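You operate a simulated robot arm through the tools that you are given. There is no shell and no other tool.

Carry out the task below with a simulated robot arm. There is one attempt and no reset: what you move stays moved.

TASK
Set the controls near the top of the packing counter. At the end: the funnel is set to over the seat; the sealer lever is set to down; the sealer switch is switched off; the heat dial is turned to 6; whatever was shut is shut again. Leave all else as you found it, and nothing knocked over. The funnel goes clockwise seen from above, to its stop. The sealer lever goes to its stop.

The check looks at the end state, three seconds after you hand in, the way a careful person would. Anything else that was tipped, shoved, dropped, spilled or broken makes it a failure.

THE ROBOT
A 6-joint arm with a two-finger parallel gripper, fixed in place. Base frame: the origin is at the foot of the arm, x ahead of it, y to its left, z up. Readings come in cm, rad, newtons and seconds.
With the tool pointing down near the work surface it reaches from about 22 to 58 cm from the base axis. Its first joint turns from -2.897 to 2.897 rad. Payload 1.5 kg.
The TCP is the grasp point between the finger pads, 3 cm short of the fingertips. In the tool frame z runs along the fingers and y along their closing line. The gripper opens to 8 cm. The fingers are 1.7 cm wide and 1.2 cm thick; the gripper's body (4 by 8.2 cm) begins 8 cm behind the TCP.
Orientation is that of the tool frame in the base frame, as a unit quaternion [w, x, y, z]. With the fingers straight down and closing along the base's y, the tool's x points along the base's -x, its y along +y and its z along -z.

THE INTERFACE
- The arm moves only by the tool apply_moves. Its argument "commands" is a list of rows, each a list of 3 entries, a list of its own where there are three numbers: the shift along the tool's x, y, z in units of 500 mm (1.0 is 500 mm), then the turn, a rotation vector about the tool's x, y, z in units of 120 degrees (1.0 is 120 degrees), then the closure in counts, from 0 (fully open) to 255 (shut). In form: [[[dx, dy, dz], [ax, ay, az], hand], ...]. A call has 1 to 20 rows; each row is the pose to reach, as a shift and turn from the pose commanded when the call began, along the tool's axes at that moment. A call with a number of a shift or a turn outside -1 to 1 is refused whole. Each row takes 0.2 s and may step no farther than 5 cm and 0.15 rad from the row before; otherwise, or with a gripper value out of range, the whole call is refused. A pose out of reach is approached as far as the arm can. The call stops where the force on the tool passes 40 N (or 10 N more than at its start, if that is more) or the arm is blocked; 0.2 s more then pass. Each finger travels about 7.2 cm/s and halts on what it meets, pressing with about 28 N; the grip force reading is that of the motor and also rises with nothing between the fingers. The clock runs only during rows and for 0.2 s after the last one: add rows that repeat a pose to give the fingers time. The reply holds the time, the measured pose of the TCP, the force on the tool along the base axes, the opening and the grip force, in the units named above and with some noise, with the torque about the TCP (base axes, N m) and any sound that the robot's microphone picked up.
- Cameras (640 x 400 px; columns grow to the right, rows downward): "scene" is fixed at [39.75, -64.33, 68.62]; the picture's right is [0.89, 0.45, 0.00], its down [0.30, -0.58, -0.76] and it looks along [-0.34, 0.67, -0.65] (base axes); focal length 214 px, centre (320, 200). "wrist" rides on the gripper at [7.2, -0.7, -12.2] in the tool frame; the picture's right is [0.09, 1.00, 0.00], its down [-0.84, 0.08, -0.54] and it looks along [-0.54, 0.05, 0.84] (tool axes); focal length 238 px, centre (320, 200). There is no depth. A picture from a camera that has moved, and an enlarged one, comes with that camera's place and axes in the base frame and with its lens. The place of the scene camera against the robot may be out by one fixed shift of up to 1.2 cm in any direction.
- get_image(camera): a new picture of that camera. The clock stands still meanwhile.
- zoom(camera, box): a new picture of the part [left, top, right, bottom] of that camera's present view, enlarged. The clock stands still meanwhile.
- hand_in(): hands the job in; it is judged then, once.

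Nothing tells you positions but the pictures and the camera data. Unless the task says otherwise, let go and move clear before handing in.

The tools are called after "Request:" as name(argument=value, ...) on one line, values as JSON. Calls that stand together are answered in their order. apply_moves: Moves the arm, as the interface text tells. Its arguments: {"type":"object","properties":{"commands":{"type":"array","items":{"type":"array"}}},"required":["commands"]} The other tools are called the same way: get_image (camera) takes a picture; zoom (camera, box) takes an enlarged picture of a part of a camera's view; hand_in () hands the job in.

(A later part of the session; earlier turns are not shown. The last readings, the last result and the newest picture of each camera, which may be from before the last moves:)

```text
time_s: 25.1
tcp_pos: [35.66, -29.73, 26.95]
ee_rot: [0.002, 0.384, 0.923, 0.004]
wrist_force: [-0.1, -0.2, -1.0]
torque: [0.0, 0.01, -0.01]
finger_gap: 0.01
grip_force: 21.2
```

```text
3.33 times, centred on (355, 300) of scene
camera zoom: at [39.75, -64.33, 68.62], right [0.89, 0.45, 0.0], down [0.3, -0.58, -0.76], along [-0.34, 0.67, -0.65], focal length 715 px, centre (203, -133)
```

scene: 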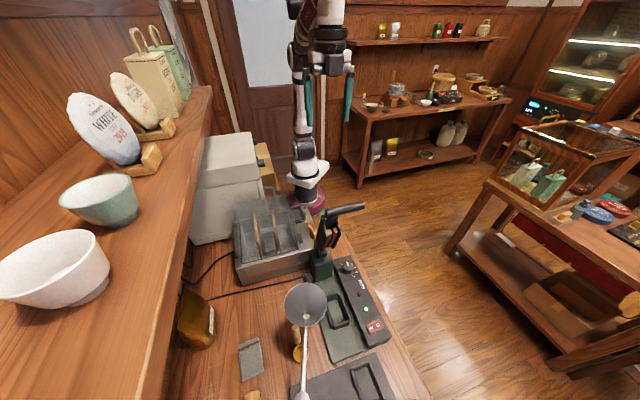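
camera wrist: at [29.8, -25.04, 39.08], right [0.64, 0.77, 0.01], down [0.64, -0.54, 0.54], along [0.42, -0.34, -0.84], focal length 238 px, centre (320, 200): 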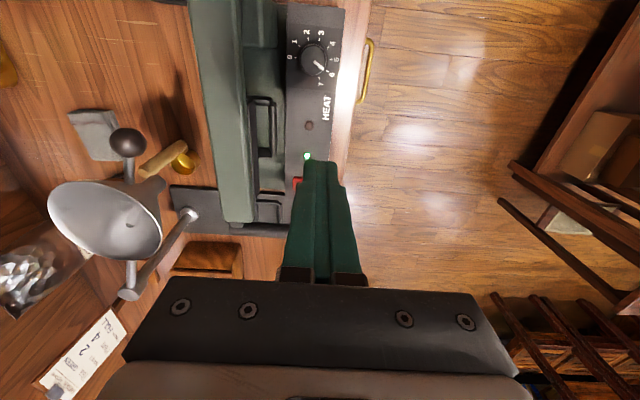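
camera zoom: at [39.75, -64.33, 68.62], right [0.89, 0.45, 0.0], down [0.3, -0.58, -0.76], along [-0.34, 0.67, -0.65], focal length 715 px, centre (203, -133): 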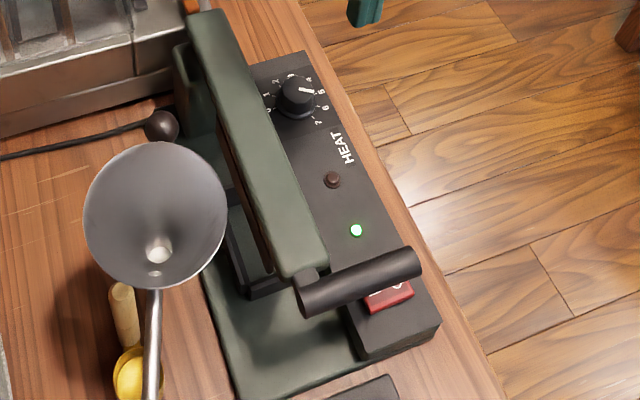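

I need an unobstructed look at the switch, so I'll shift the gripper sideways (+v) and view it.

Request:
apply_moves(commands=[[[-0.04, 0.05, 0.02], [0, 0, 0], 255], [[-0.08, 0.09, 0.06], [0, 0, 0], 255], [[-0.08, 0.09, 0.1], [0, 0, 0], 255]])

Request:
zoom(camera="wrist", box=[200, 80, 400, 240])

Request:
get_image(camera="wrist")

```text
time_s: 25.9
tcp_pos: [41.73, -29.45, 21.98]
ee_rot: [0.003, 0.385, 0.923, 0.005]
wrist_force: [-0.1, -0.9, 0.1]
torque: [0.03, 0.0, 0.0]
finger_gap: 0.0
grip_force: 21.0
```

```text
2.50 times, centred on (300, 160) of wrist
camera zoom: at [35.86, -24.75, 34.07], right [0.64, 0.77, 0.01], down [0.64, -0.54, 0.54], along [0.42, -0.34, -0.84], focal length 596 px, centre (370, 300)
```

zoom: 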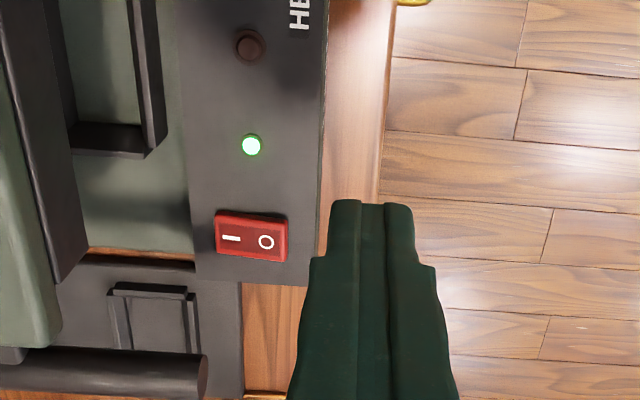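

```text
taken
camera wrist: at [35.86, -24.75, 34.07], right [0.64, 0.77, 0.01], down [0.64, -0.54, 0.54], along [0.42, -0.34, -0.84], focal length 238 px, centre (320, 200)
```

wrist: 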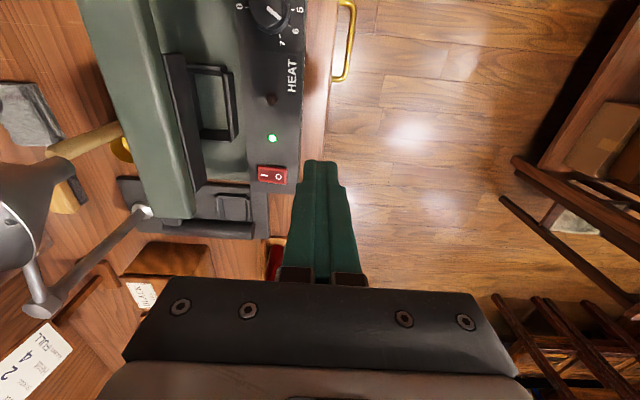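

The "O" end is at about u≈58, v≈4.2, clear of the lever handle's end. I'll tilt the tool 20° outward and approach just above it.

Request:
apply_moves(commands=[[[-0.02, -0.01, 0.02], [0, -0.042, 0], 255], [[-0.05, -0.03, 0.04], [0, -0.084, 0], 255], [[-0.08, -0.05, 0.08], [0, -0.126, 0], 255], [[-0.11, -0.07, 0.12], [0, -0.167, 0], 255], [[-0.123, -0.0856, 0.16], [0, -0.167, 0], 255]])

Request:
get_image(camera="wrist")

Request:
zoom(camera="scene", box=[310, 240, 430, 360])

```text
time_s: 27.1
tcp_pos: [43.01, -36.68, 14.0]
ee_rot: [0.164, 0.38, 0.908, -0.063]
wrist_force: [0.0, -0.2, 0.1]
torque: [-0.02, -0.01, -0.01]
finger_gap: 0.0
grip_force: 21.2
```

```text
taken
camera wrist: at [34.6, -29.36, 22.85], right [0.65, 0.76, -0.02], down [0.47, -0.38, 0.8], along [0.6, -0.53, -0.6], focal length 238 px, centre (320, 200)
```

wrist: 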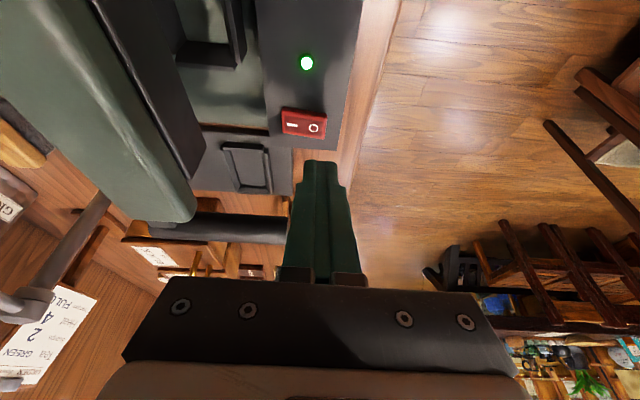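

```text
3.33 times, centred on (370, 300) of scene
camera zoom: at [39.75, -64.33, 68.62], right [0.89, 0.45, 0.0], down [0.3, -0.58, -0.76], along [-0.34, 0.67, -0.65], focal length 715 px, centre (153, -133)
```

zoom: 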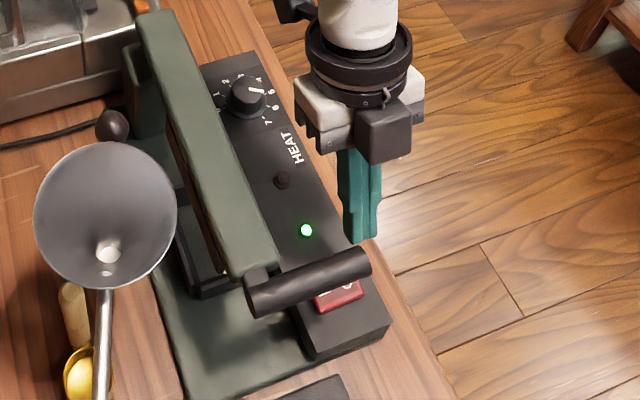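

The estimates agree. I'll lower onto the "O" end in small steps, stopping on force.

Request:
apply_moves(commands=[[[0.008, -0.003, 0.044], [0, 0, 0], 255], [[0.014, -0.003, 0.077], [0, 0, 0], 255], [[0.0185, -0.003, 0.1], [0, 0, 0], 255], [[0.0197, -0.003, 0.107], [0, 0, 0], 255], [[0.021, -0.003, 0.111], [0, 0, 0], 255], [[0.0225, -0.003, 0.115], [0, 0, 0], 255]])

Request:
get_image(camera="wrist")

Request:
zoom(camera="scene", box=[310, 240, 430, 360])

```text
time_s: 28.5
tcp_pos: [43.49, -37.45, 8.2]
ee_rot: [0.163, 0.38, 0.909, -0.063]
wrist_force: [-0.5, 0.1, 0.7]
torque: [0.04, 0.02, 0.02]
finger_gap: 0.02
grip_force: 21.0
```

```text
taken
camera wrist: at [35.22, -30.07, 17.1], right [0.65, 0.76, -0.02], down [0.47, -0.38, 0.8], along [0.6, -0.53, -0.6], focal length 238 px, centre (320, 200)
```

wrist: 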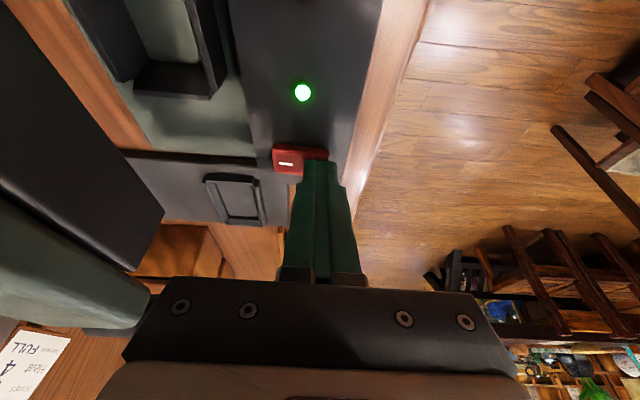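

```text
3.33 times, centred on (370, 300) of scene
camera zoom: at [39.75, -64.33, 68.62], right [0.89, 0.45, 0.0], down [0.3, -0.58, -0.76], along [-0.34, 0.67, -0.65], focal length 715 px, centre (153, -133)
```

zoom: 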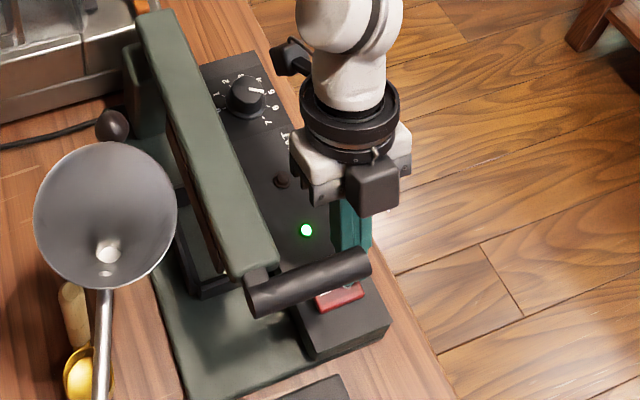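

The fingertips cover the "O" end with no contact yet. I'll press on in ~1.5 mm steps.

Request:
apply_moves(commands=[[[0.001, 0, 0.0028], [0, 0, 0], 255], [[0.002, 0, 0.0056], [0, 0, 0], 255], [[0.003, 0, 0.0084], [0, 0, 0], 255], [[0.004, 0, 0.0112], [0, 0, 0], 255], [[0.005, 0, 0.014], [0, 0, 0], 255], [[0.006, 0, 0.0168], [0, 0, 0], 255]])

Request:
get_image(camera="wrist")

```text
time_s: 29.4
tcp_pos: [43.57, -37.37, 8.09]
ee_rot: [0.165, 0.38, 0.908, -0.062]
wrist_force: [-6.3, 6.3, 12.5]
torque: [0.11, 0.25, -0.06]
finger_gap: 0.0
grip_force: 20.9
stopped in row 4: the force on the tool passed its limit at 44 N (the readings are from after the stop); the commanded pose is now the measured one
```

```text
taken
camera wrist: at [35.26, -30.04, 16.84], right [0.65, 0.76, -0.02], down [0.47, -0.38, 0.8], along [0.6, -0.53, -0.6], focal length 238 px, centre (320, 200)
```

wrist: 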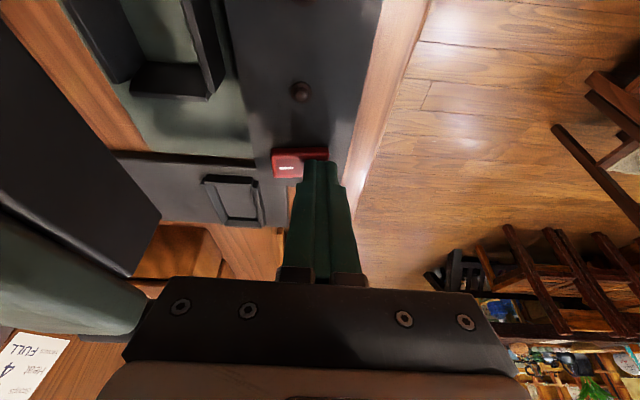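

The green lamp went out, so the switch is off. I'll retract upward the way I came.

Request:
apply_moves(commands=[[[-0.014, 0, -0.038], [0, 0, 0], 255], [[-0.041, 0, -0.113], [0, 0, 0], 255], [[-0.05, 0.03, -0.19], [0, 0, 0], 255], [[-0.05, 0.06, -0.27], [0, 0, 0], 255], [[-0.05, 0.06, -0.35], [0, 0, 0], 255]])

Request:
get_image(camera="wrist")

Request:
get_image(camera="scene")

Request:
zoom(camera="scene", box=[260, 240, 420, 400])

```text
time_s: 30.6
tcp_pos: [42.93, -32.71, 25.21]
ee_rot: [0.165, 0.38, 0.908, -0.062]
wrist_force: [0.0, 0.7, 0.8]
torque: [0.0, -0.02, -0.01]
finger_gap: 0.01
grip_force: 22.0
```

```text
taken
camera wrist: at [34.6, -25.45, 34.07], right [0.65, 0.76, -0.02], down [0.47, -0.38, 0.8], along [0.6, -0.53, -0.6], focal length 238 px, centre (320, 200)
```

wrist: 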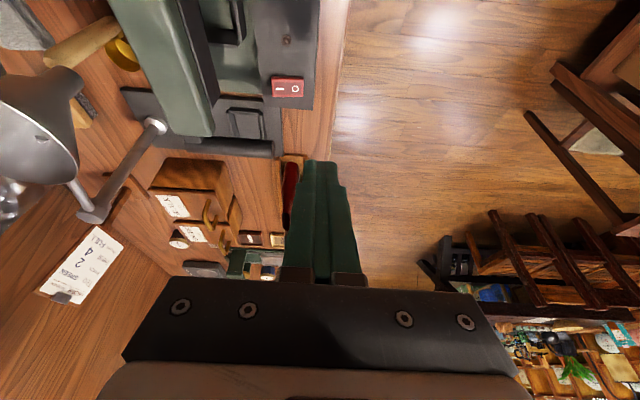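

```text
taken
```

scene: 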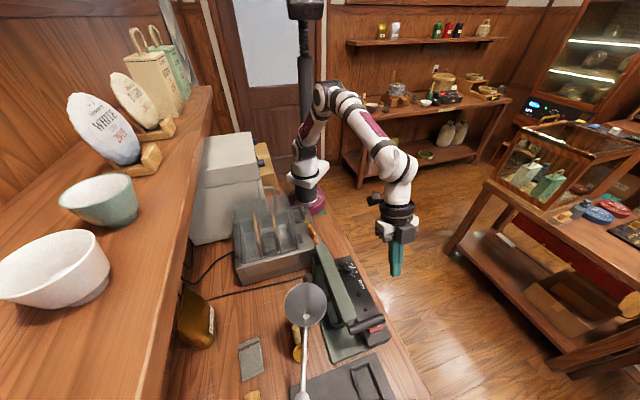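

```text
2.50 times, centred on (340, 320) of scene
camera zoom: at [39.75, -64.33, 68.62], right [0.89, 0.45, 0.0], down [0.3, -0.58, -0.76], along [-0.34, 0.67, -0.65], focal length 536 px, centre (270, -100)
```

zoom: 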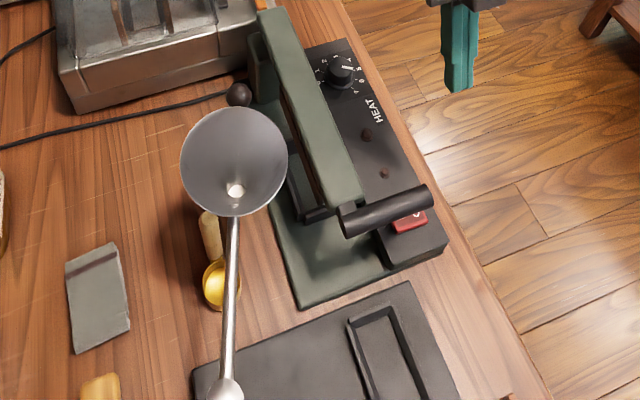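

Both lamps are out, so the switch is off. Next is the funnel, which must swing over toward the black slab's seat; I'll check how low its spout hangs relative to the lowered lever.

Request:
zoom(camera="wrist", box=[0, 20, 180, 240])

Request:
zoom(camera="scene", box=[270, 260, 400, 400])

```text
1.82 times, centred on (90, 130) of wrist
camera zoom: at [34.6, -25.45, 34.07], right [0.65, 0.76, -0.02], down [0.47, -0.38, 0.8], along [0.6, -0.53, -0.6], focal length 433 px, centre (738, 327)
```

zoom: 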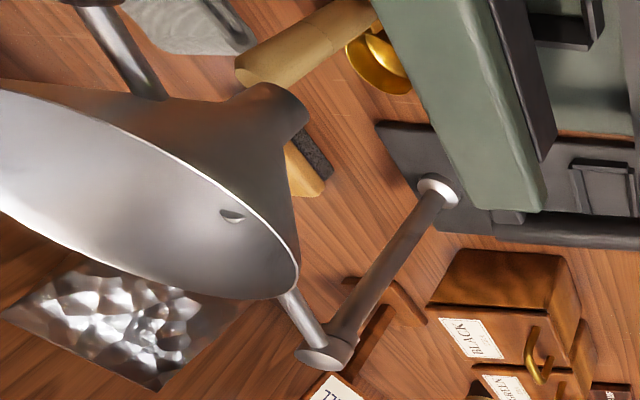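

```text
2.86 times, centred on (335, 330) of scene
camera zoom: at [39.75, -64.33, 68.62], right [0.89, 0.45, 0.0], down [0.3, -0.58, -0.76], along [-0.34, 0.67, -0.65], focal length 613 px, centre (277, -171)
```

zoom: 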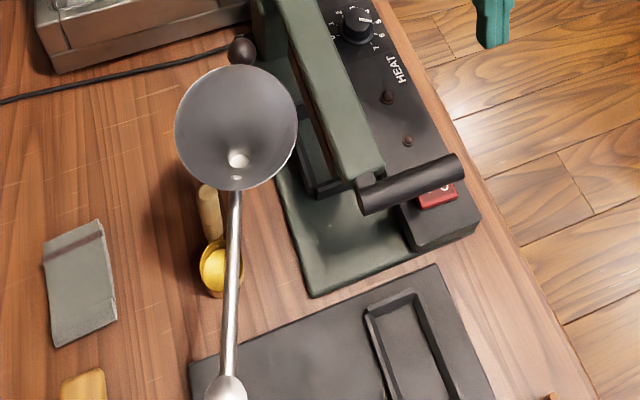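

The spout hangs at z≈13.6 while the lowered lever and handle top out near z≈15.6, and the funnel's arc would clip the handle's end. So the funnel must swing with the lever raised: I'll lift the lever by its handle, swing the funnel, then lower the lever again. First I'll level and turn the tool.

Request:
apply_moves(commands=[[[0, 0, 0], [0, 0.042, 0], 255], [[0, 0, 0], [0, 0.084, 0], 255], [[0, 0, 0], [0, 0.126, 0], 255], [[0, 0, 0], [0, 0.167, 0], 255]])

Request:
apply_moves(commands=[[[0, -0.01, -0.02], [0, 0, 0.068], 64], [[0, -0.02, -0.04], [0, 0, 0.136], 64], [[0, -0.03, -0.06], [0, 0, 0.204], 64], [[0, -0.04, -0.06], [0, 0, 0.272], 64], [[0, -0.05, -0.06], [0, 0, 0.34], 64], [[0, -0.06, -0.06], [0, 0, 0.408], 64], [[0, -0.07, -0.06], [0, 0, 0.476], 64], [[0, -0.08, -0.06], [0, 0, 0.544], 64], [[0, -0.09, -0.06], [0, 0, 0.612], 64], [[0, -0.1, -0.06], [0, 0, 0.68], 64], [[0, -0.11, -0.06], [0, 0, 0.75], 64]])

Request:
get_image(camera="wrist")

Request:
get_image(camera="scene")

```text
time_s: 31.6
tcp_pos: [42.94, -32.8, 25.31]
ee_rot: [0.004, 0.386, 0.923, 0.004]
wrist_force: [0.0, 0.4, 0.1]
torque: [-0.05, 0.01, 0.0]
finger_gap: 0.0
grip_force: 21.7
```

```text
time_s: 34.0
tcp_pos: [39.07, -36.58, 28.22]
ee_rot: [-0.001, 0.925, 0.379, 0.005]
wrist_force: [-0.9, 0.0, 0.1]
torque: [-0.01, 0.02, 0.04]
finger_gap: 5.97
grip_force: 0.1
```

```text
taken
camera wrist: at [43.49, -31.1, 40.39], right [0.76, -0.65, 0.0], down [-0.55, -0.64, 0.53], along [-0.34, -0.41, -0.85], focal length 238 px, centre (320, 200)
```

wrist: 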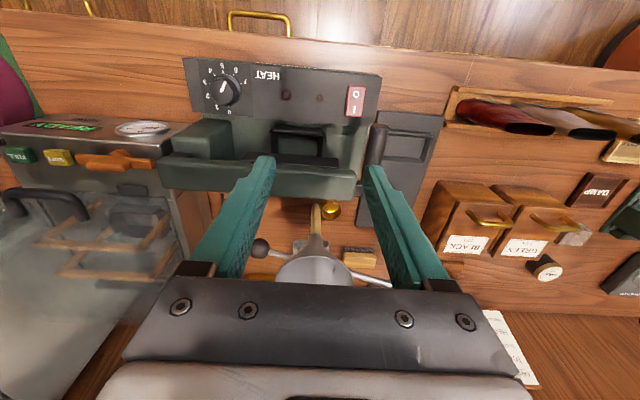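

```text
taken
```

scene: 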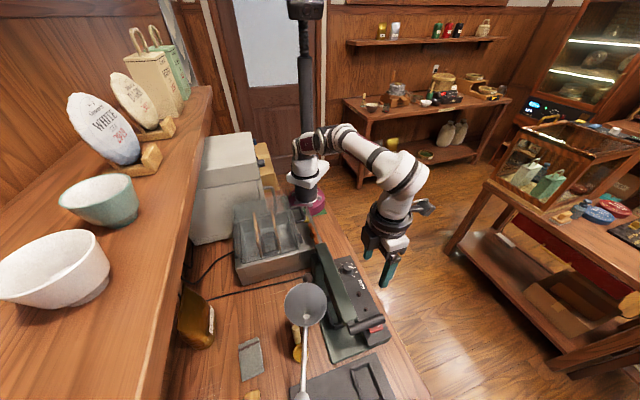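

This gives a useful side view of the lever. Zooming in.

Request:
zoom(camera="wrist", box=[150, 40, 460, 220])

Request:
zoom(camera="wrist", box=[300, 80, 450, 200])

```text
2.06 times, centred on (305, 130) of wrist
camera zoom: at [43.49, -31.1, 40.39], right [0.76, -0.65, 0.0], down [-0.55, -0.64, 0.53], along [-0.34, -0.41, -0.85], focal length 492 px, centre (351, 344)
```

zoom: 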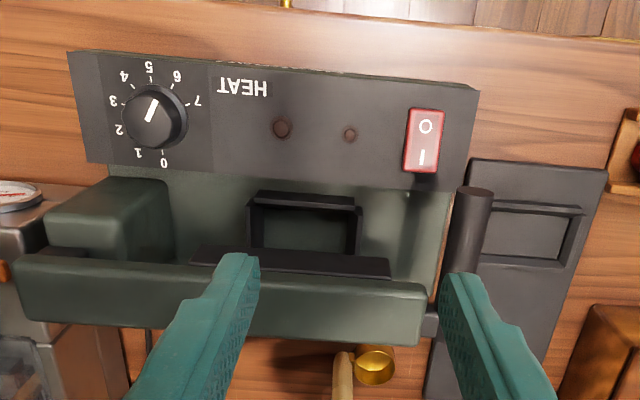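

```text
3.33 times, centred on (375, 140) of wrist
camera zoom: at [43.49, -31.1, 40.39], right [0.76, -0.65, 0.0], down [-0.55, -0.64, 0.53], along [-0.34, -0.41, -0.85], focal length 794 px, centre (137, 400)
```

zoom: 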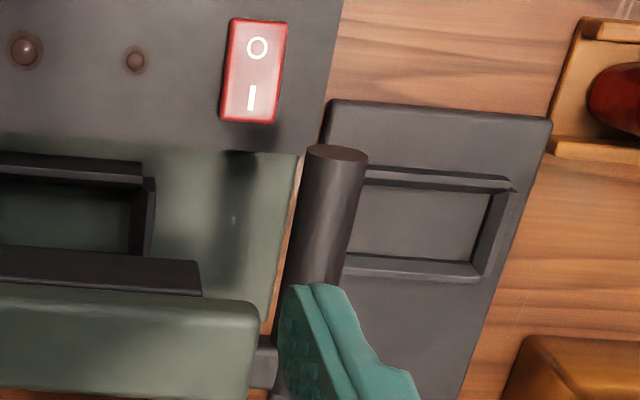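

The handle's free end is at u≈59.9, z≈14.6. I'll lean the tool 20° outward and line up above the bar with fingers open around it.

Request:
apply_moves(commands=[[[-0.005, 0.02, 0.03], [-0.042, 0, 0], 64], [[-0.01, 0.04, 0.06], [-0.084, 0, 0], 64], [[-0.015, 0.06, 0.09], [-0.126, 0, 0], 64], [[-0.015, 0.072, 0.122], [-0.167, 0, 0], 64]])

Request:
get_image(camera="wrist")

Request:
zoom(camera="scene", box=[300, 220, 440, 360])

```text
time_s: 35.0
tcp_pos: [41.16, -39.66, 22.11]
ee_rot: [0.161, 0.911, 0.372, 0.073]
wrist_force: [0.0, 0.3, -0.1]
torque: [0.01, 0.01, 0.03]
finger_gap: 5.98
grip_force: 0.0
```

```text
taken
camera wrist: at [42.62, -31.18, 33.32], right [0.72, -0.6, 0.35], down [-0.68, -0.51, 0.53], along [-0.14, -0.61, -0.78], focal length 238 px, centre (320, 200)
```

wrist: 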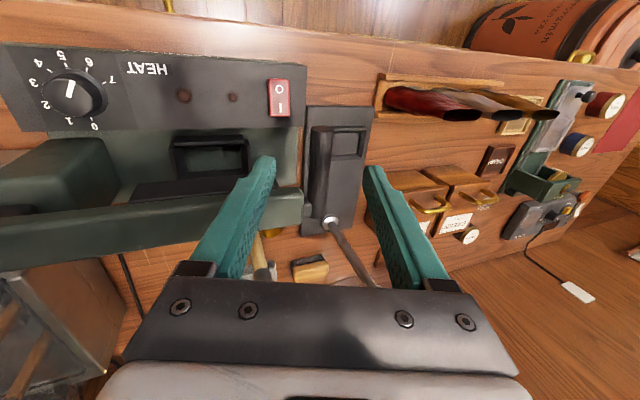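

```text
2.86 times, centred on (370, 290) of scene
camera zoom: at [39.75, -64.33, 68.62], right [0.89, 0.45, 0.0], down [0.3, -0.58, -0.76], along [-0.34, 0.67, -0.65], focal length 613 px, centre (177, -57)
```

zoom: 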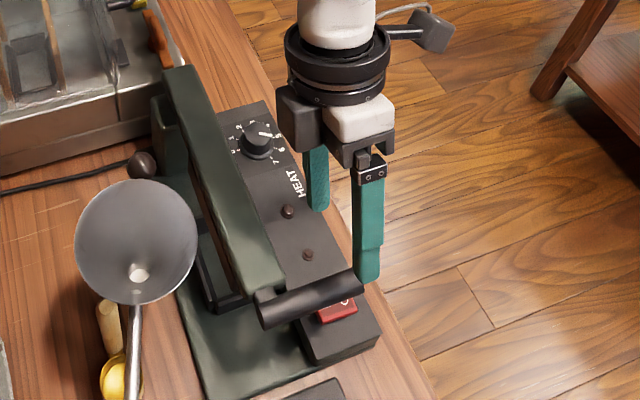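

The bar lies between the fingers. I'll advance along the tool axis and close on it.

Request:
apply_moves(commands=[[[0, 0, 0.05], [0, 0, 0], 64], [[0, 0, 0.1], [0, 0, 0], 64], [[0, 0, 0.135], [0, 0, 0], 64], [[0, 0, 0.15], [0, 0, 0], 64]])

Request:
get_image(camera="wrist")

Request:
zoom(camera="scene", box=[300, 220, 440, 360])

```text
time_s: 36.0
tcp_pos: [43.16, -41.51, 15.03]
ee_rot: [0.161, 0.911, 0.373, 0.071]
wrist_force: [-0.5, -0.7, -0.3]
torque: [0.02, 0.02, 0.0]
finger_gap: 5.98
grip_force: 0.1
```

```text
taken
camera wrist: at [44.59, -33.02, 26.22], right [0.72, -0.6, 0.35], down [-0.68, -0.51, 0.53], along [-0.14, -0.61, -0.78], focal length 238 px, centre (320, 200)
```

wrist: 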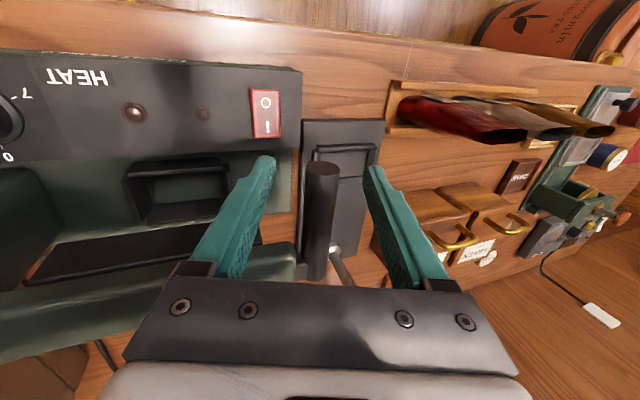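

```text
2.86 times, centred on (370, 290) of scene
camera zoom: at [39.75, -64.33, 68.62], right [0.89, 0.45, 0.0], down [0.3, -0.58, -0.76], along [-0.34, 0.67, -0.65], focal length 613 px, centre (177, -57)
```

zoom: 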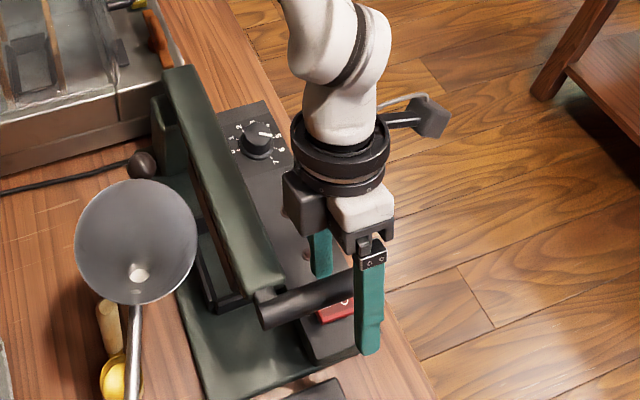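

The handle is centred between the fingers. Closing now.

Request:
apply_moves(commands=[[[0, 0, 0], [0, 0, 0], 130], [[0, 0, 0], [0, 0, 0], 180], [[0, 0, 0], [0, 0, 0], 220], [[0, 0, 0], [0, 0, 0], 220]])

```text
time_s: 37.0
tcp_pos: [43.18, -41.58, 15.15]
ee_rot: [0.162, 0.911, 0.372, 0.072]
wrist_force: [11.4, -11.4, -0.3]
torque: [-0.1, 0.08, 0.24]
finger_gap: 1.98
grip_force: 33.8
```

The bar is gripped (1.98 cm). I'll lift it along its arc, first about 20°.

Request:
apply_moves(commands=[[[0, 0.0065, -0.03], [0, 0, 0], 220], [[0, 0.013, -0.0591], [0, 0, 0], 220], [[0, 0.018, -0.1], [0, 0, 0], 220], [[0, 0.0216, -0.1412], [0, 0, 0], 220]])

Request:
zoom(camera="scene", box=[280, 200, 440, 360])

```text
time_s: 38.0
tcp_pos: [42.18, -40.64, 22.12]
ee_rot: [0.162, 0.91, 0.374, 0.073]
wrist_force: [35.0, -6.9, 9.7]
torque: [-0.29, -0.15, 0.43]
finger_gap: 1.98
grip_force: 33.6
```

```text
2.50 times, centred on (360, 280) of scene
camera zoom: at [39.75, -64.33, 68.62], right [0.89, 0.45, 0.0], down [0.3, -0.58, -0.76], along [-0.34, 0.67, -0.65], focal length 536 px, centre (220, 0)
```

zoom: 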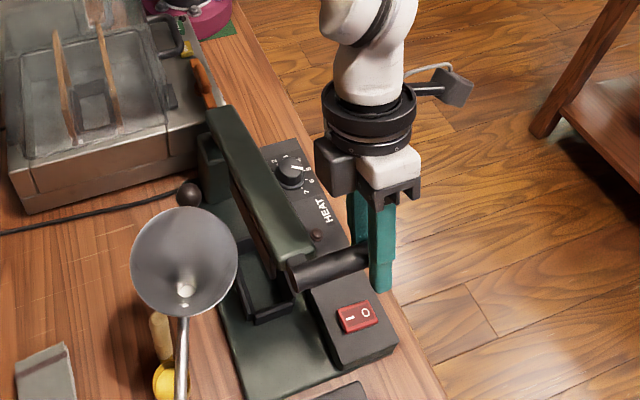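

The lever is lifting. The side force says to relax slightly outward; I'll correct and continue.

Request:
apply_moves(commands=[[[0.002, 0.0056, 0.002], [0, 0, 0], 220], [[0.003, 0.004, -0.04], [0, 0, 0], 220], [[0.003, 0.0016, -0.0803], [0, 0, 0], 220], [[0.003, -0.0094, -0.1205], [0, 0, 0], 220], [[0.003, -0.0203, -0.1607], [0, 0, 0], 220]])

```text
time_s: 39.2
tcp_pos: [39.35, -37.78, 29.02]
ee_rot: [0.155, 0.912, 0.372, 0.071]
wrist_force: [-23.7, 22.3, -29.0]
torque: [-0.15, 0.11, 0.24]
finger_gap: 1.96
grip_force: 33.6
```

Now the force points inward toward the pivot, so I'm slightly outside the arc; correcting and continuing.

Request:
apply_moves(commands=[[[0, -0.0074, 0.0026], [0, 0, 0], 220], [[0, -0.0227, -0.037], [0, 0, 0], 220], [[0, -0.0424, -0.0708], [0, 0, 0], 220], [[0, -0.0658, -0.1059], [0, 0, 0], 220]])

Request:
zoom(camera="scene", box=[280, 180, 440, 340])

```text
time_s: 40.2
tcp_pos: [35.98, -34.47, 33.39]
ee_rot: [0.164, 0.91, 0.373, 0.072]
wrist_force: [-0.4, -7.3, 4.9]
torque: [-0.35, -0.11, 0.14]
finger_gap: 1.95
grip_force: 33.5
```

```text
2.50 times, centred on (360, 260) of scene
camera zoom: at [39.75, -64.33, 68.62], right [0.89, 0.45, 0.0], down [0.3, -0.58, -0.76], along [-0.34, 0.67, -0.65], focal length 536 px, centre (220, 50)
```

zoom: 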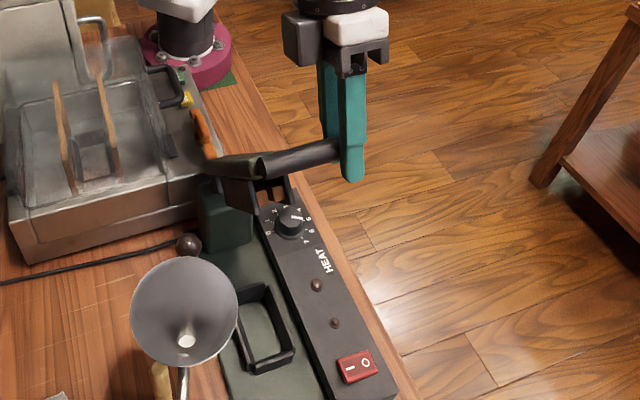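

Force is low; the lever is at about 55°. I'll continue to its raised rest.

Request:
apply_moves(commands=[[[0, -0.0244, -0.0323], [0, 0, 0], 220], [[0, -0.054, -0.0622], [0, 0, 0], 220], [[0, -0.0842, -0.0903], [0, 0, 0], 220], [[0, -0.1, -0.1035], [0, 0, 0], 220]])

Request:
zoom(camera="scene", box=[260, 160, 420, 320])

```text
time_s: 41.2
tcp_pos: [31.27, -29.91, 36.43]
ee_rot: [0.163, 0.911, 0.373, 0.072]
wrist_force: [-0.1, -12.9, 32.3]
torque: [-0.25, -0.02, 0.23]
finger_gap: 2.0
grip_force: 33.7
```

```text
2.50 times, centred on (340, 240) of scene
camera zoom: at [39.75, -64.33, 68.62], right [0.89, 0.45, 0.0], down [0.3, -0.58, -0.76], along [-0.34, 0.67, -0.65], focal length 536 px, centre (270, 100)
```

zoom: 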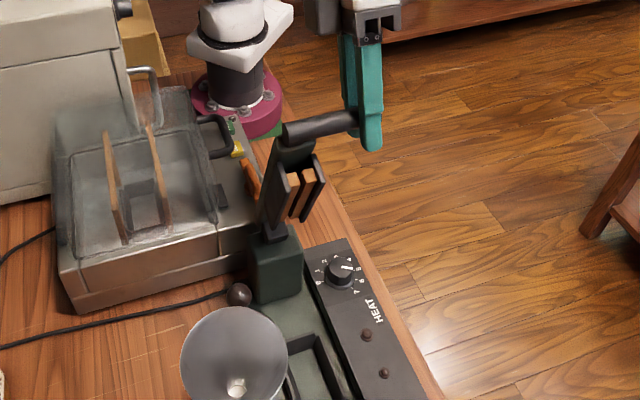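

The lever is close to its original raised position. I'll release and back off.

Request:
apply_moves(commands=[[[0, 0, 0], [0, 0, 0], 150], [[0, 0, 0], [0, 0, 0], 80], [[0, 0, 0], [0, 0, 0], 64], [[0, 0, -0.05], [0, 0, 0], 64], [[0, 0, -0.12], [0, 0, 0], 64], [[0, 0, -0.16], [0, 0, 0], 64]])

Request:
zoom(camera="scene", box=[260, 160, 420, 320])

Request:
get_image(camera="wrist")

```text
time_s: 42.6
tcp_pos: [29.29, -27.79, 43.69]
ee_rot: [0.161, 0.911, 0.373, 0.072]
wrist_force: [-0.5, 0.3, -0.2]
torque: [-0.01, 0.02, -0.01]
finger_gap: 5.98
grip_force: 0.2
```

```text
2.50 times, centred on (340, 240) of scene
camera zoom: at [39.75, -64.33, 68.62], right [0.89, 0.45, 0.0], down [0.3, -0.58, -0.76], along [-0.34, 0.67, -0.65], focal length 536 px, centre (270, 100)
```

zoom: 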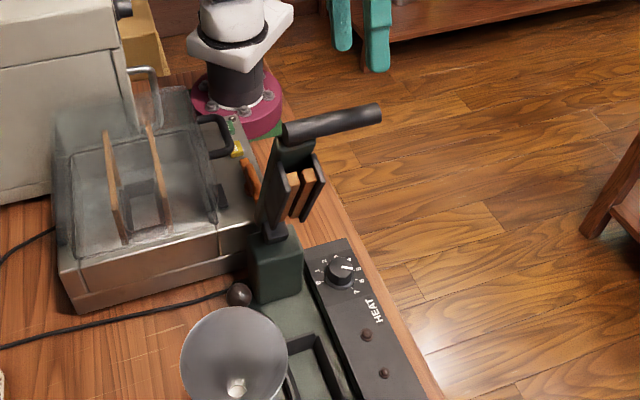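

```text
taken
camera wrist: at [30.79, -19.33, 54.91], right [0.72, -0.6, 0.35], down [-0.68, -0.51, 0.53], along [-0.14, -0.61, -0.78], focal length 238 px, centre (320, 200)
```

wrist: 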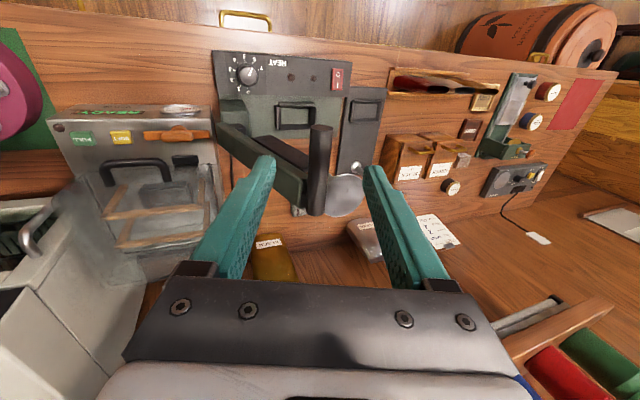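

The lever stays up. Plan for the funnel: push its bowl from the wall side with closed fingers, travelling along a 15 cm arc around the post at about (u 68, v -19). I'll travel high to the start point behind the bowl.

Request:
apply_moves(commands=[[[0, 0, -0.02], [0, 0, 0], 255], [[-0.09, 0.026, -0.0075], [0, 0, 0], 255], [[-0.18, 0.0543, 0.0027], [0, 0, 0], 255], [[-0.266, 0.0885, 0.0258], [0, 0, 0], 255], [[-0.35, 0.1287, 0.0617], [0, 0, 0], 255], [[-0.43, 0.156, 0.1036], [0, 0, 0], 255], [[-0.472, 0.1637, 0.1703], [0, 0, 0], 255]])

Request:
get_image(camera="wrist")

Request:
get_image(camera="scene")

```text
time_s: 44.2
tcp_pos: [19.99, -51.93, 38.32]
ee_rot: [0.161, 0.911, 0.373, 0.072]
wrist_force: [-0.2, -0.3, 0.5]
torque: [0.02, 0.0, -0.02]
finger_gap: 0.01
grip_force: 21.3
```

```text
taken
camera wrist: at [21.43, -43.4, 49.5], right [0.72, -0.6, 0.35], down [-0.68, -0.51, 0.53], along [-0.14, -0.61, -0.78], focal length 238 px, centre (320, 200)
```

wrist: 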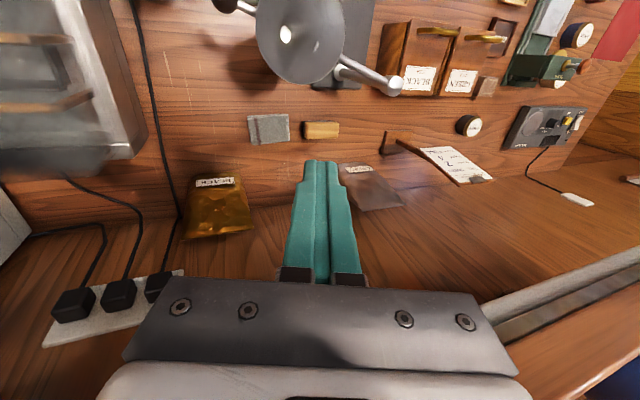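

```text
taken
```

scene: 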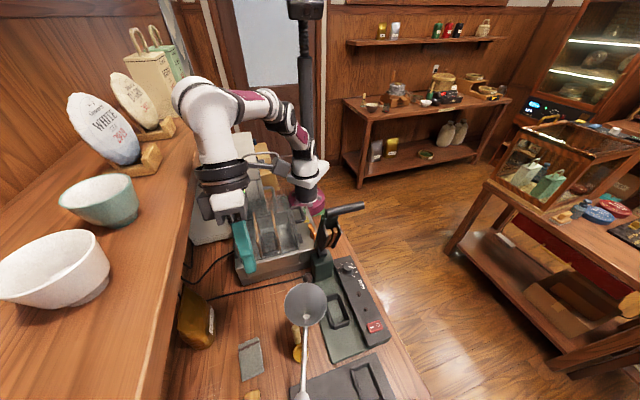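

The wrist would come near the shelf if I descend like this, so I'll lean the tool so that its upper part moves away from the shelf (tip toward the wall), then check.

Request:
apply_moves(commands=[[[0, 0, 0], [0, -0.052, 0], 255], [[0, 0, 0], [0, -0.104, 0], 255], [[0, 0, 0], [0, -0.156, 0], 255], [[0, 0, 0], [0, -0.208, 0], 255]])

Request:
get_image(camera="wrist")

Request:
get_image(camera="scene")

```text
time_s: 45.2
tcp_pos: [20.01, -51.97, 38.35]
ee_rot: [0.238, 0.905, 0.33, -0.128]
wrist_force: [0.3, 0.2, 0.7]
torque: [0.01, 0.01, 0.01]
finger_gap: 0.01
grip_force: 21.4
```

```text
taken
camera wrist: at [25.73, -41.32, 45.6], right [0.72, -0.62, 0.31], down [-0.54, -0.22, 0.81], along [-0.43, -0.75, -0.49], focal length 238 px, centre (320, 200)
```

wrist: 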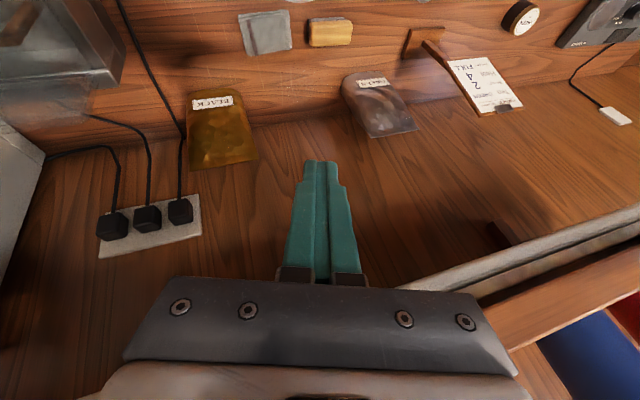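

```text
taken
```

scene: 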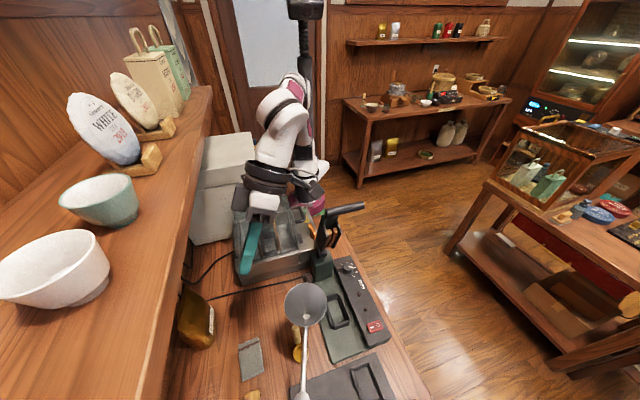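

The arm is now well clear of the shelf. I'll descend to the starting spot beside the bowl.

Request:
apply_moves(commands=[[[0.034, -0.0234, 0.0717], [0, 0, 0], 255], [[0.0685, -0.0468, 0.1434], [0, 0, 0], 255], [[0.1028, -0.0702, 0.215], [0, 0, 0], 255], [[0.137, -0.0936, 0.2867], [0, 0, 0], 255]])

Request:
get_image(camera="wrist")

Request:
zoom(camera="scene", box=[180, 180, 400, 400])

```text
time_s: 46.2
tcp_pos: [21.09, -52.51, 21.63]
ee_rot: [0.238, 0.905, 0.329, -0.127]
wrist_force: [0.3, -0.7, 0.3]
torque: [-0.02, 0.0, -0.04]
finger_gap: 0.0
grip_force: 20.8
```

```text
taken
camera wrist: at [26.78, -41.81, 28.96], right [0.72, -0.62, 0.31], down [-0.54, -0.22, 0.81], along [-0.43, -0.75, -0.49], focal length 238 px, centre (320, 200)
```

wrist: 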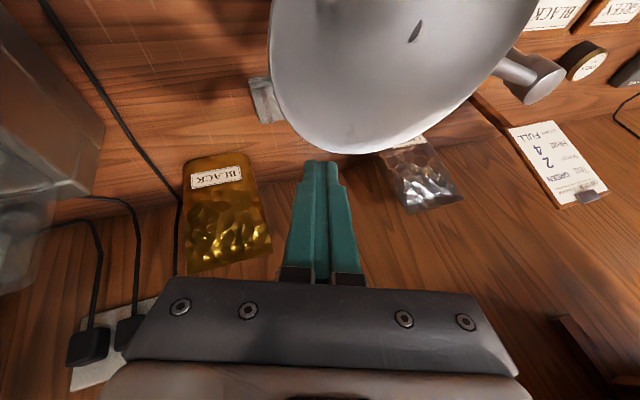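

```text
1.82 times, centred on (290, 290) of scene
camera zoom: at [39.75, -64.33, 68.62], right [0.89, 0.45, 0.0], down [0.3, -0.58, -0.76], along [-0.34, 0.67, -0.65], focal length 390 px, centre (374, 36)
```

zoom: 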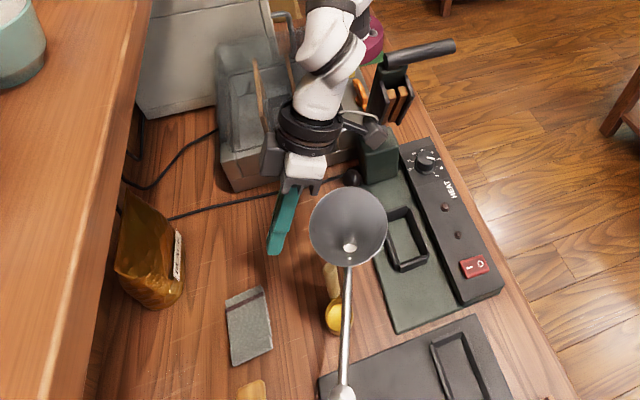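

The finger is beside the bowl, about 1.4 cm off. I'll push gently along the arc and watch.

Request:
apply_moves(commands=[[[0.0115, 0.0133, -0.0233], [0, 0, 0], 255], [[0.0342, 0.0187, -0.0314], [0, 0, 0], 255], [[0.0561, 0.0195, -0.0411], [0, 0, 0], 255], [[0.0781, 0.0202, -0.0508], [0, 0, 0], 255], [[0.1005, 0.0237, -0.0596], [0, 0, 0], 255]])

Request:
get_image(camera="wrist")

Request:
zoom(camera="scene", box=[180, 180, 400, 400])

```text
time_s: 47.4
tcp_pos: [25.97, -49.03, 22.75]
ee_rot: [0.237, 0.905, 0.33, -0.126]
wrist_force: [-0.5, -0.9, -0.3]
torque: [0.0, -0.01, 0.0]
finger_gap: 0.01
grip_force: 21.2
```

```text
taken
camera wrist: at [31.57, -38.39, 30.04], right [0.72, -0.62, 0.31], down [-0.54, -0.22, 0.81], along [-0.43, -0.75, -0.49], focal length 238 px, centre (320, 200)
```

wrist: 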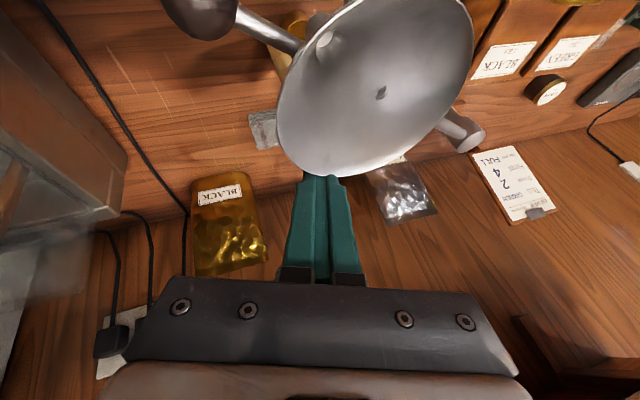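

```text
1.82 times, centred on (290, 290) of scene
camera zoom: at [39.75, -64.33, 68.62], right [0.89, 0.45, 0.0], down [0.3, -0.58, -0.76], along [-0.34, 0.67, -0.65], focal length 390 px, centre (374, 36)
```

zoom: 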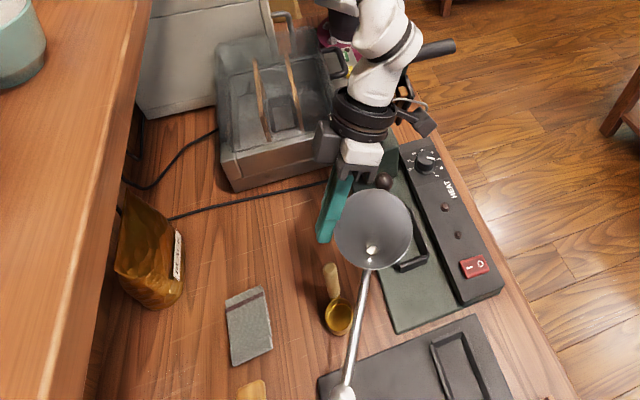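

The bowl moves freely. I'll continue along the arc, checking clearance to the raised lever.

Request:
apply_moves(commands=[[[0.0227, 0.0054, -0.0081], [0, 0, 0], 255], [[0.0436, 0.0109, -0.0155], [0, 0, 0], 255], [[0.0691, 0.0219, -0.0226], [0, 0, 0], 255], [[0.0927, 0.033, -0.0288], [0, 0, 0], 255]])

Request:
get_image(camera="wrist")

Request:
zoom(camera="scene", box=[220, 130, 440, 350])

```text
time_s: 48.4
tcp_pos: [30.53, -46.98, 22.77]
ee_rot: [0.238, 0.905, 0.33, -0.126]
wrist_force: [1.2, -0.3, 1.0]
torque: [0.0, 0.02, 0.0]
finger_gap: 0.01
grip_force: 21.5
```

```text
taken
camera wrist: at [36.26, -36.31, 30.12], right [0.72, -0.62, 0.31], down [-0.54, -0.22, 0.81], along [-0.43, -0.75, -0.49], focal length 238 px, centre (320, 200)
```

wrist: 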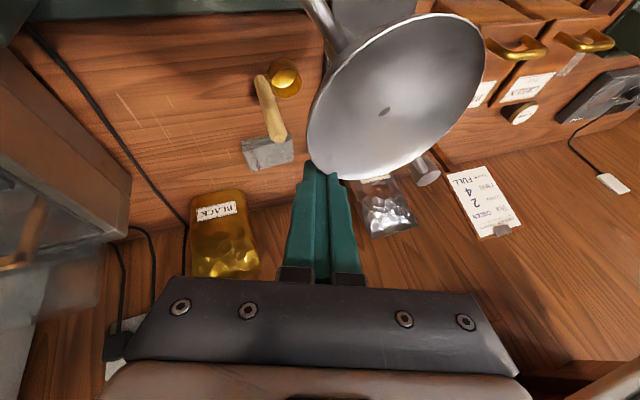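

```text
1.82 times, centred on (330, 240) of scene
camera zoom: at [39.75, -64.33, 68.62], right [0.89, 0.45, 0.0], down [0.3, -0.58, -0.76], along [-0.34, 0.67, -0.65], focal length 390 px, centre (302, 127)
```

zoom: 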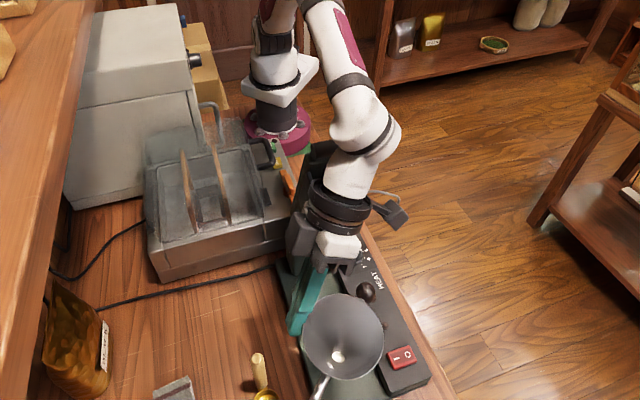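

The funnel has swung about 33° so far with no resistance. Continuing.

Request:
apply_moves(commands=[[[0.0239, 0.0129, -0.0056], [0, 0, 0], 255], [[0.0463, 0.0278, -0.0099], [0, 0, 0], 255], [[0.0672, 0.0445, -0.0126], [0, 0, 0], 255], [[0.0866, 0.0632, -0.0139], [0, 0, 0], 255]])

Request:
get_image(camera="wrist")

Request:
zoom(camera="scene", box=[220, 130, 440, 400])

```text
time_s: 49.4
tcp_pos: [35.86, -46.43, 22.89]
ee_rot: [0.238, 0.905, 0.33, -0.126]
wrist_force: [0.0, -0.3, 0.7]
torque: [0.04, 0.02, -0.02]
finger_gap: 0.0
grip_force: 21.5
```

```text
taken
camera wrist: at [41.62, -35.8, 30.16], right [0.72, -0.62, 0.31], down [-0.54, -0.22, 0.81], along [-0.43, -0.75, -0.49], focal length 238 px, centre (320, 200)
```

wrist: 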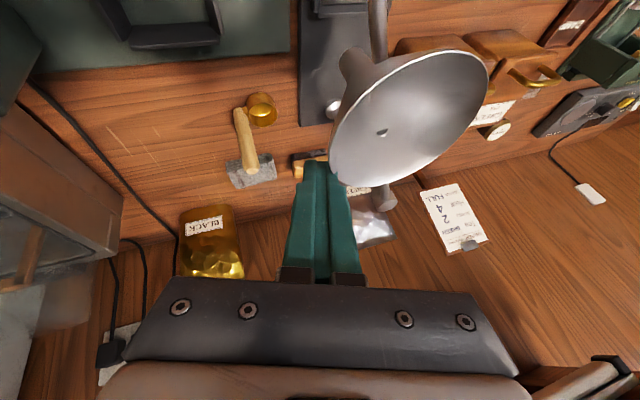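

```text
1.48 times, centred on (330, 265) of scene
camera zoom: at [39.75, -64.33, 68.62], right [0.89, 0.45, 0.0], down [0.3, -0.58, -0.76], along [-0.34, 0.67, -0.65], focal length 318 px, centre (305, 104)
```

zoom: 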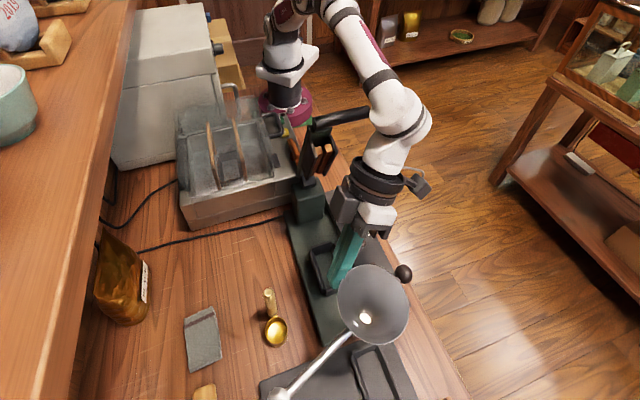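

The funnel is at about 109° (target about 90°, over the slab seat). I'll continue with finer steps toward the stop.

Request:
apply_moves(commands=[[[0.0197, 0.0205, -0.0007], [0, 0, 0], 255], [[0.0357, 0.0411, 0.0003], [0, 0, 0], 255], [[0.042, 0.0505, 0.0012], [0, 0, 0], 255], [[0.0478, 0.0598, 0.0024], [0, 0, 0], 255]])

Request:
get_image(camera="wrist")

Request:
zoom(camera="scene", box=[220, 130, 440, 400])

```text
time_s: 50.4
tcp_pos: [39.69, -47.21, 22.96]
ee_rot: [0.238, 0.905, 0.33, -0.127]
wrist_force: [-0.9, -0.6, -0.2]
torque: [0.04, -0.02, -0.02]
finger_gap: 0.01
grip_force: 21.5
```

```text
taken
camera wrist: at [45.38, -36.55, 30.18], right [0.72, -0.62, 0.31], down [-0.54, -0.22, 0.81], along [-0.43, -0.75, -0.49], focal length 238 px, centre (320, 200)
```

wrist: 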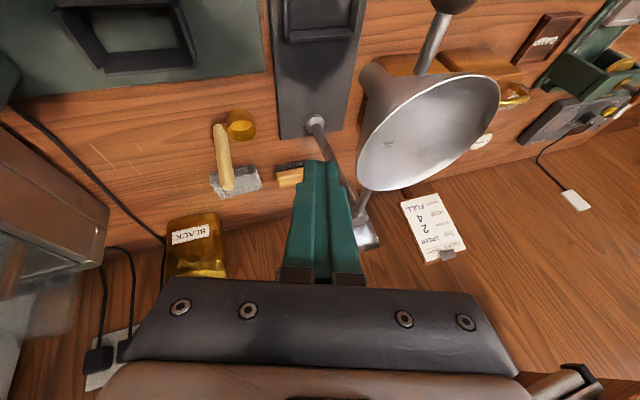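

```text
1.48 times, centred on (330, 265) of scene
camera zoom: at [39.75, -64.33, 68.62], right [0.89, 0.45, 0.0], down [0.3, -0.58, -0.76], along [-0.34, 0.67, -0.65], focal length 318 px, centre (305, 104)
```

zoom: 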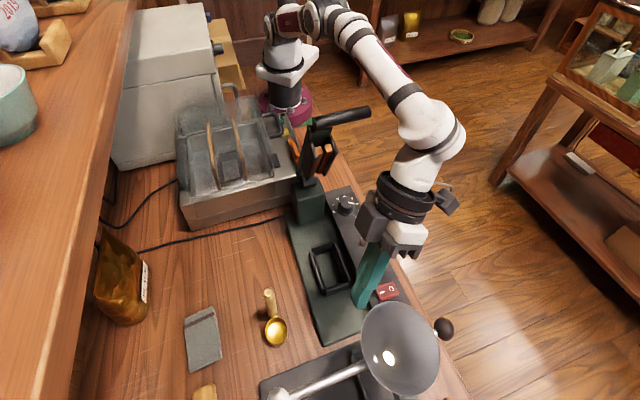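

The bowl now sits over the slab's seat, slightly ahead of my finger. I'll nudge further gently to confirm it's at its stop.

Request:
apply_moves(commands=[[[0.0054, 0.0112, 0.0021], [0, 0, 0], 255], [[0.0097, 0.0206, 0.0039], [0, 0, 0], 255], [[0.0127, 0.0281, 0.0056], [0, 0, 0], 255], [[0.0148, 0.0356, 0.0076], [0, 0, 0], 255], [[0.0169, 0.0431, 0.0097], [0, 0, 0], 255]])

Request:
get_image(camera="wrist")

Request:
zoom(camera="scene", box=[220, 130, 440, 400])

```text
time_s: 51.3
tcp_pos: [40.9, -47.9, 22.86]
ee_rot: [0.235, 0.907, 0.327, -0.126]
wrist_force: [-15.6, 12.5, 5.6]
torque: [0.04, 0.05, 0.07]
finger_gap: 0.0
grip_force: 21.3
stopped in row 4: the force on the tool passed its limit at 52 N (the readings are from after the stop); the commanded pose is now the measured one
```

```text
taken
camera wrist: at [46.81, -37.38, 30.22], right [0.72, -0.63, 0.3], down [-0.54, -0.22, 0.81], along [-0.44, -0.75, -0.5], focal length 238 px, centre (320, 200)
```

wrist: 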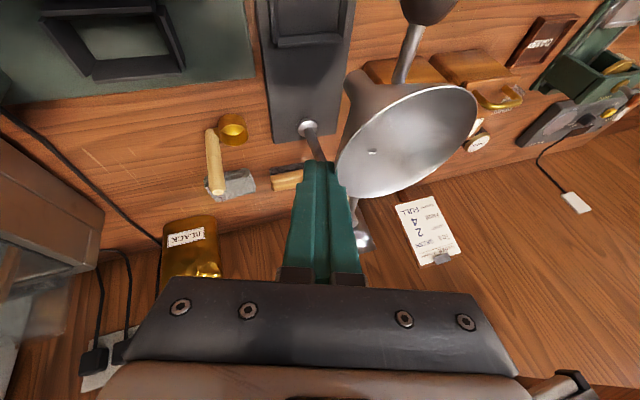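

```text
1.48 times, centred on (330, 265) of scene
camera zoom: at [39.75, -64.33, 68.62], right [0.89, 0.45, 0.0], down [0.3, -0.58, -0.76], along [-0.34, 0.67, -0.65], focal length 318 px, centre (305, 104)
```

zoom: 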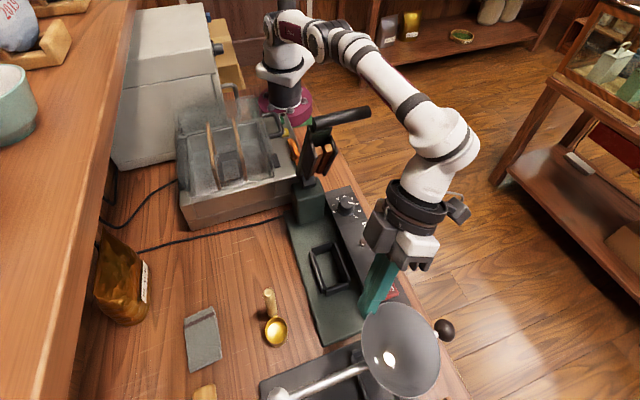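

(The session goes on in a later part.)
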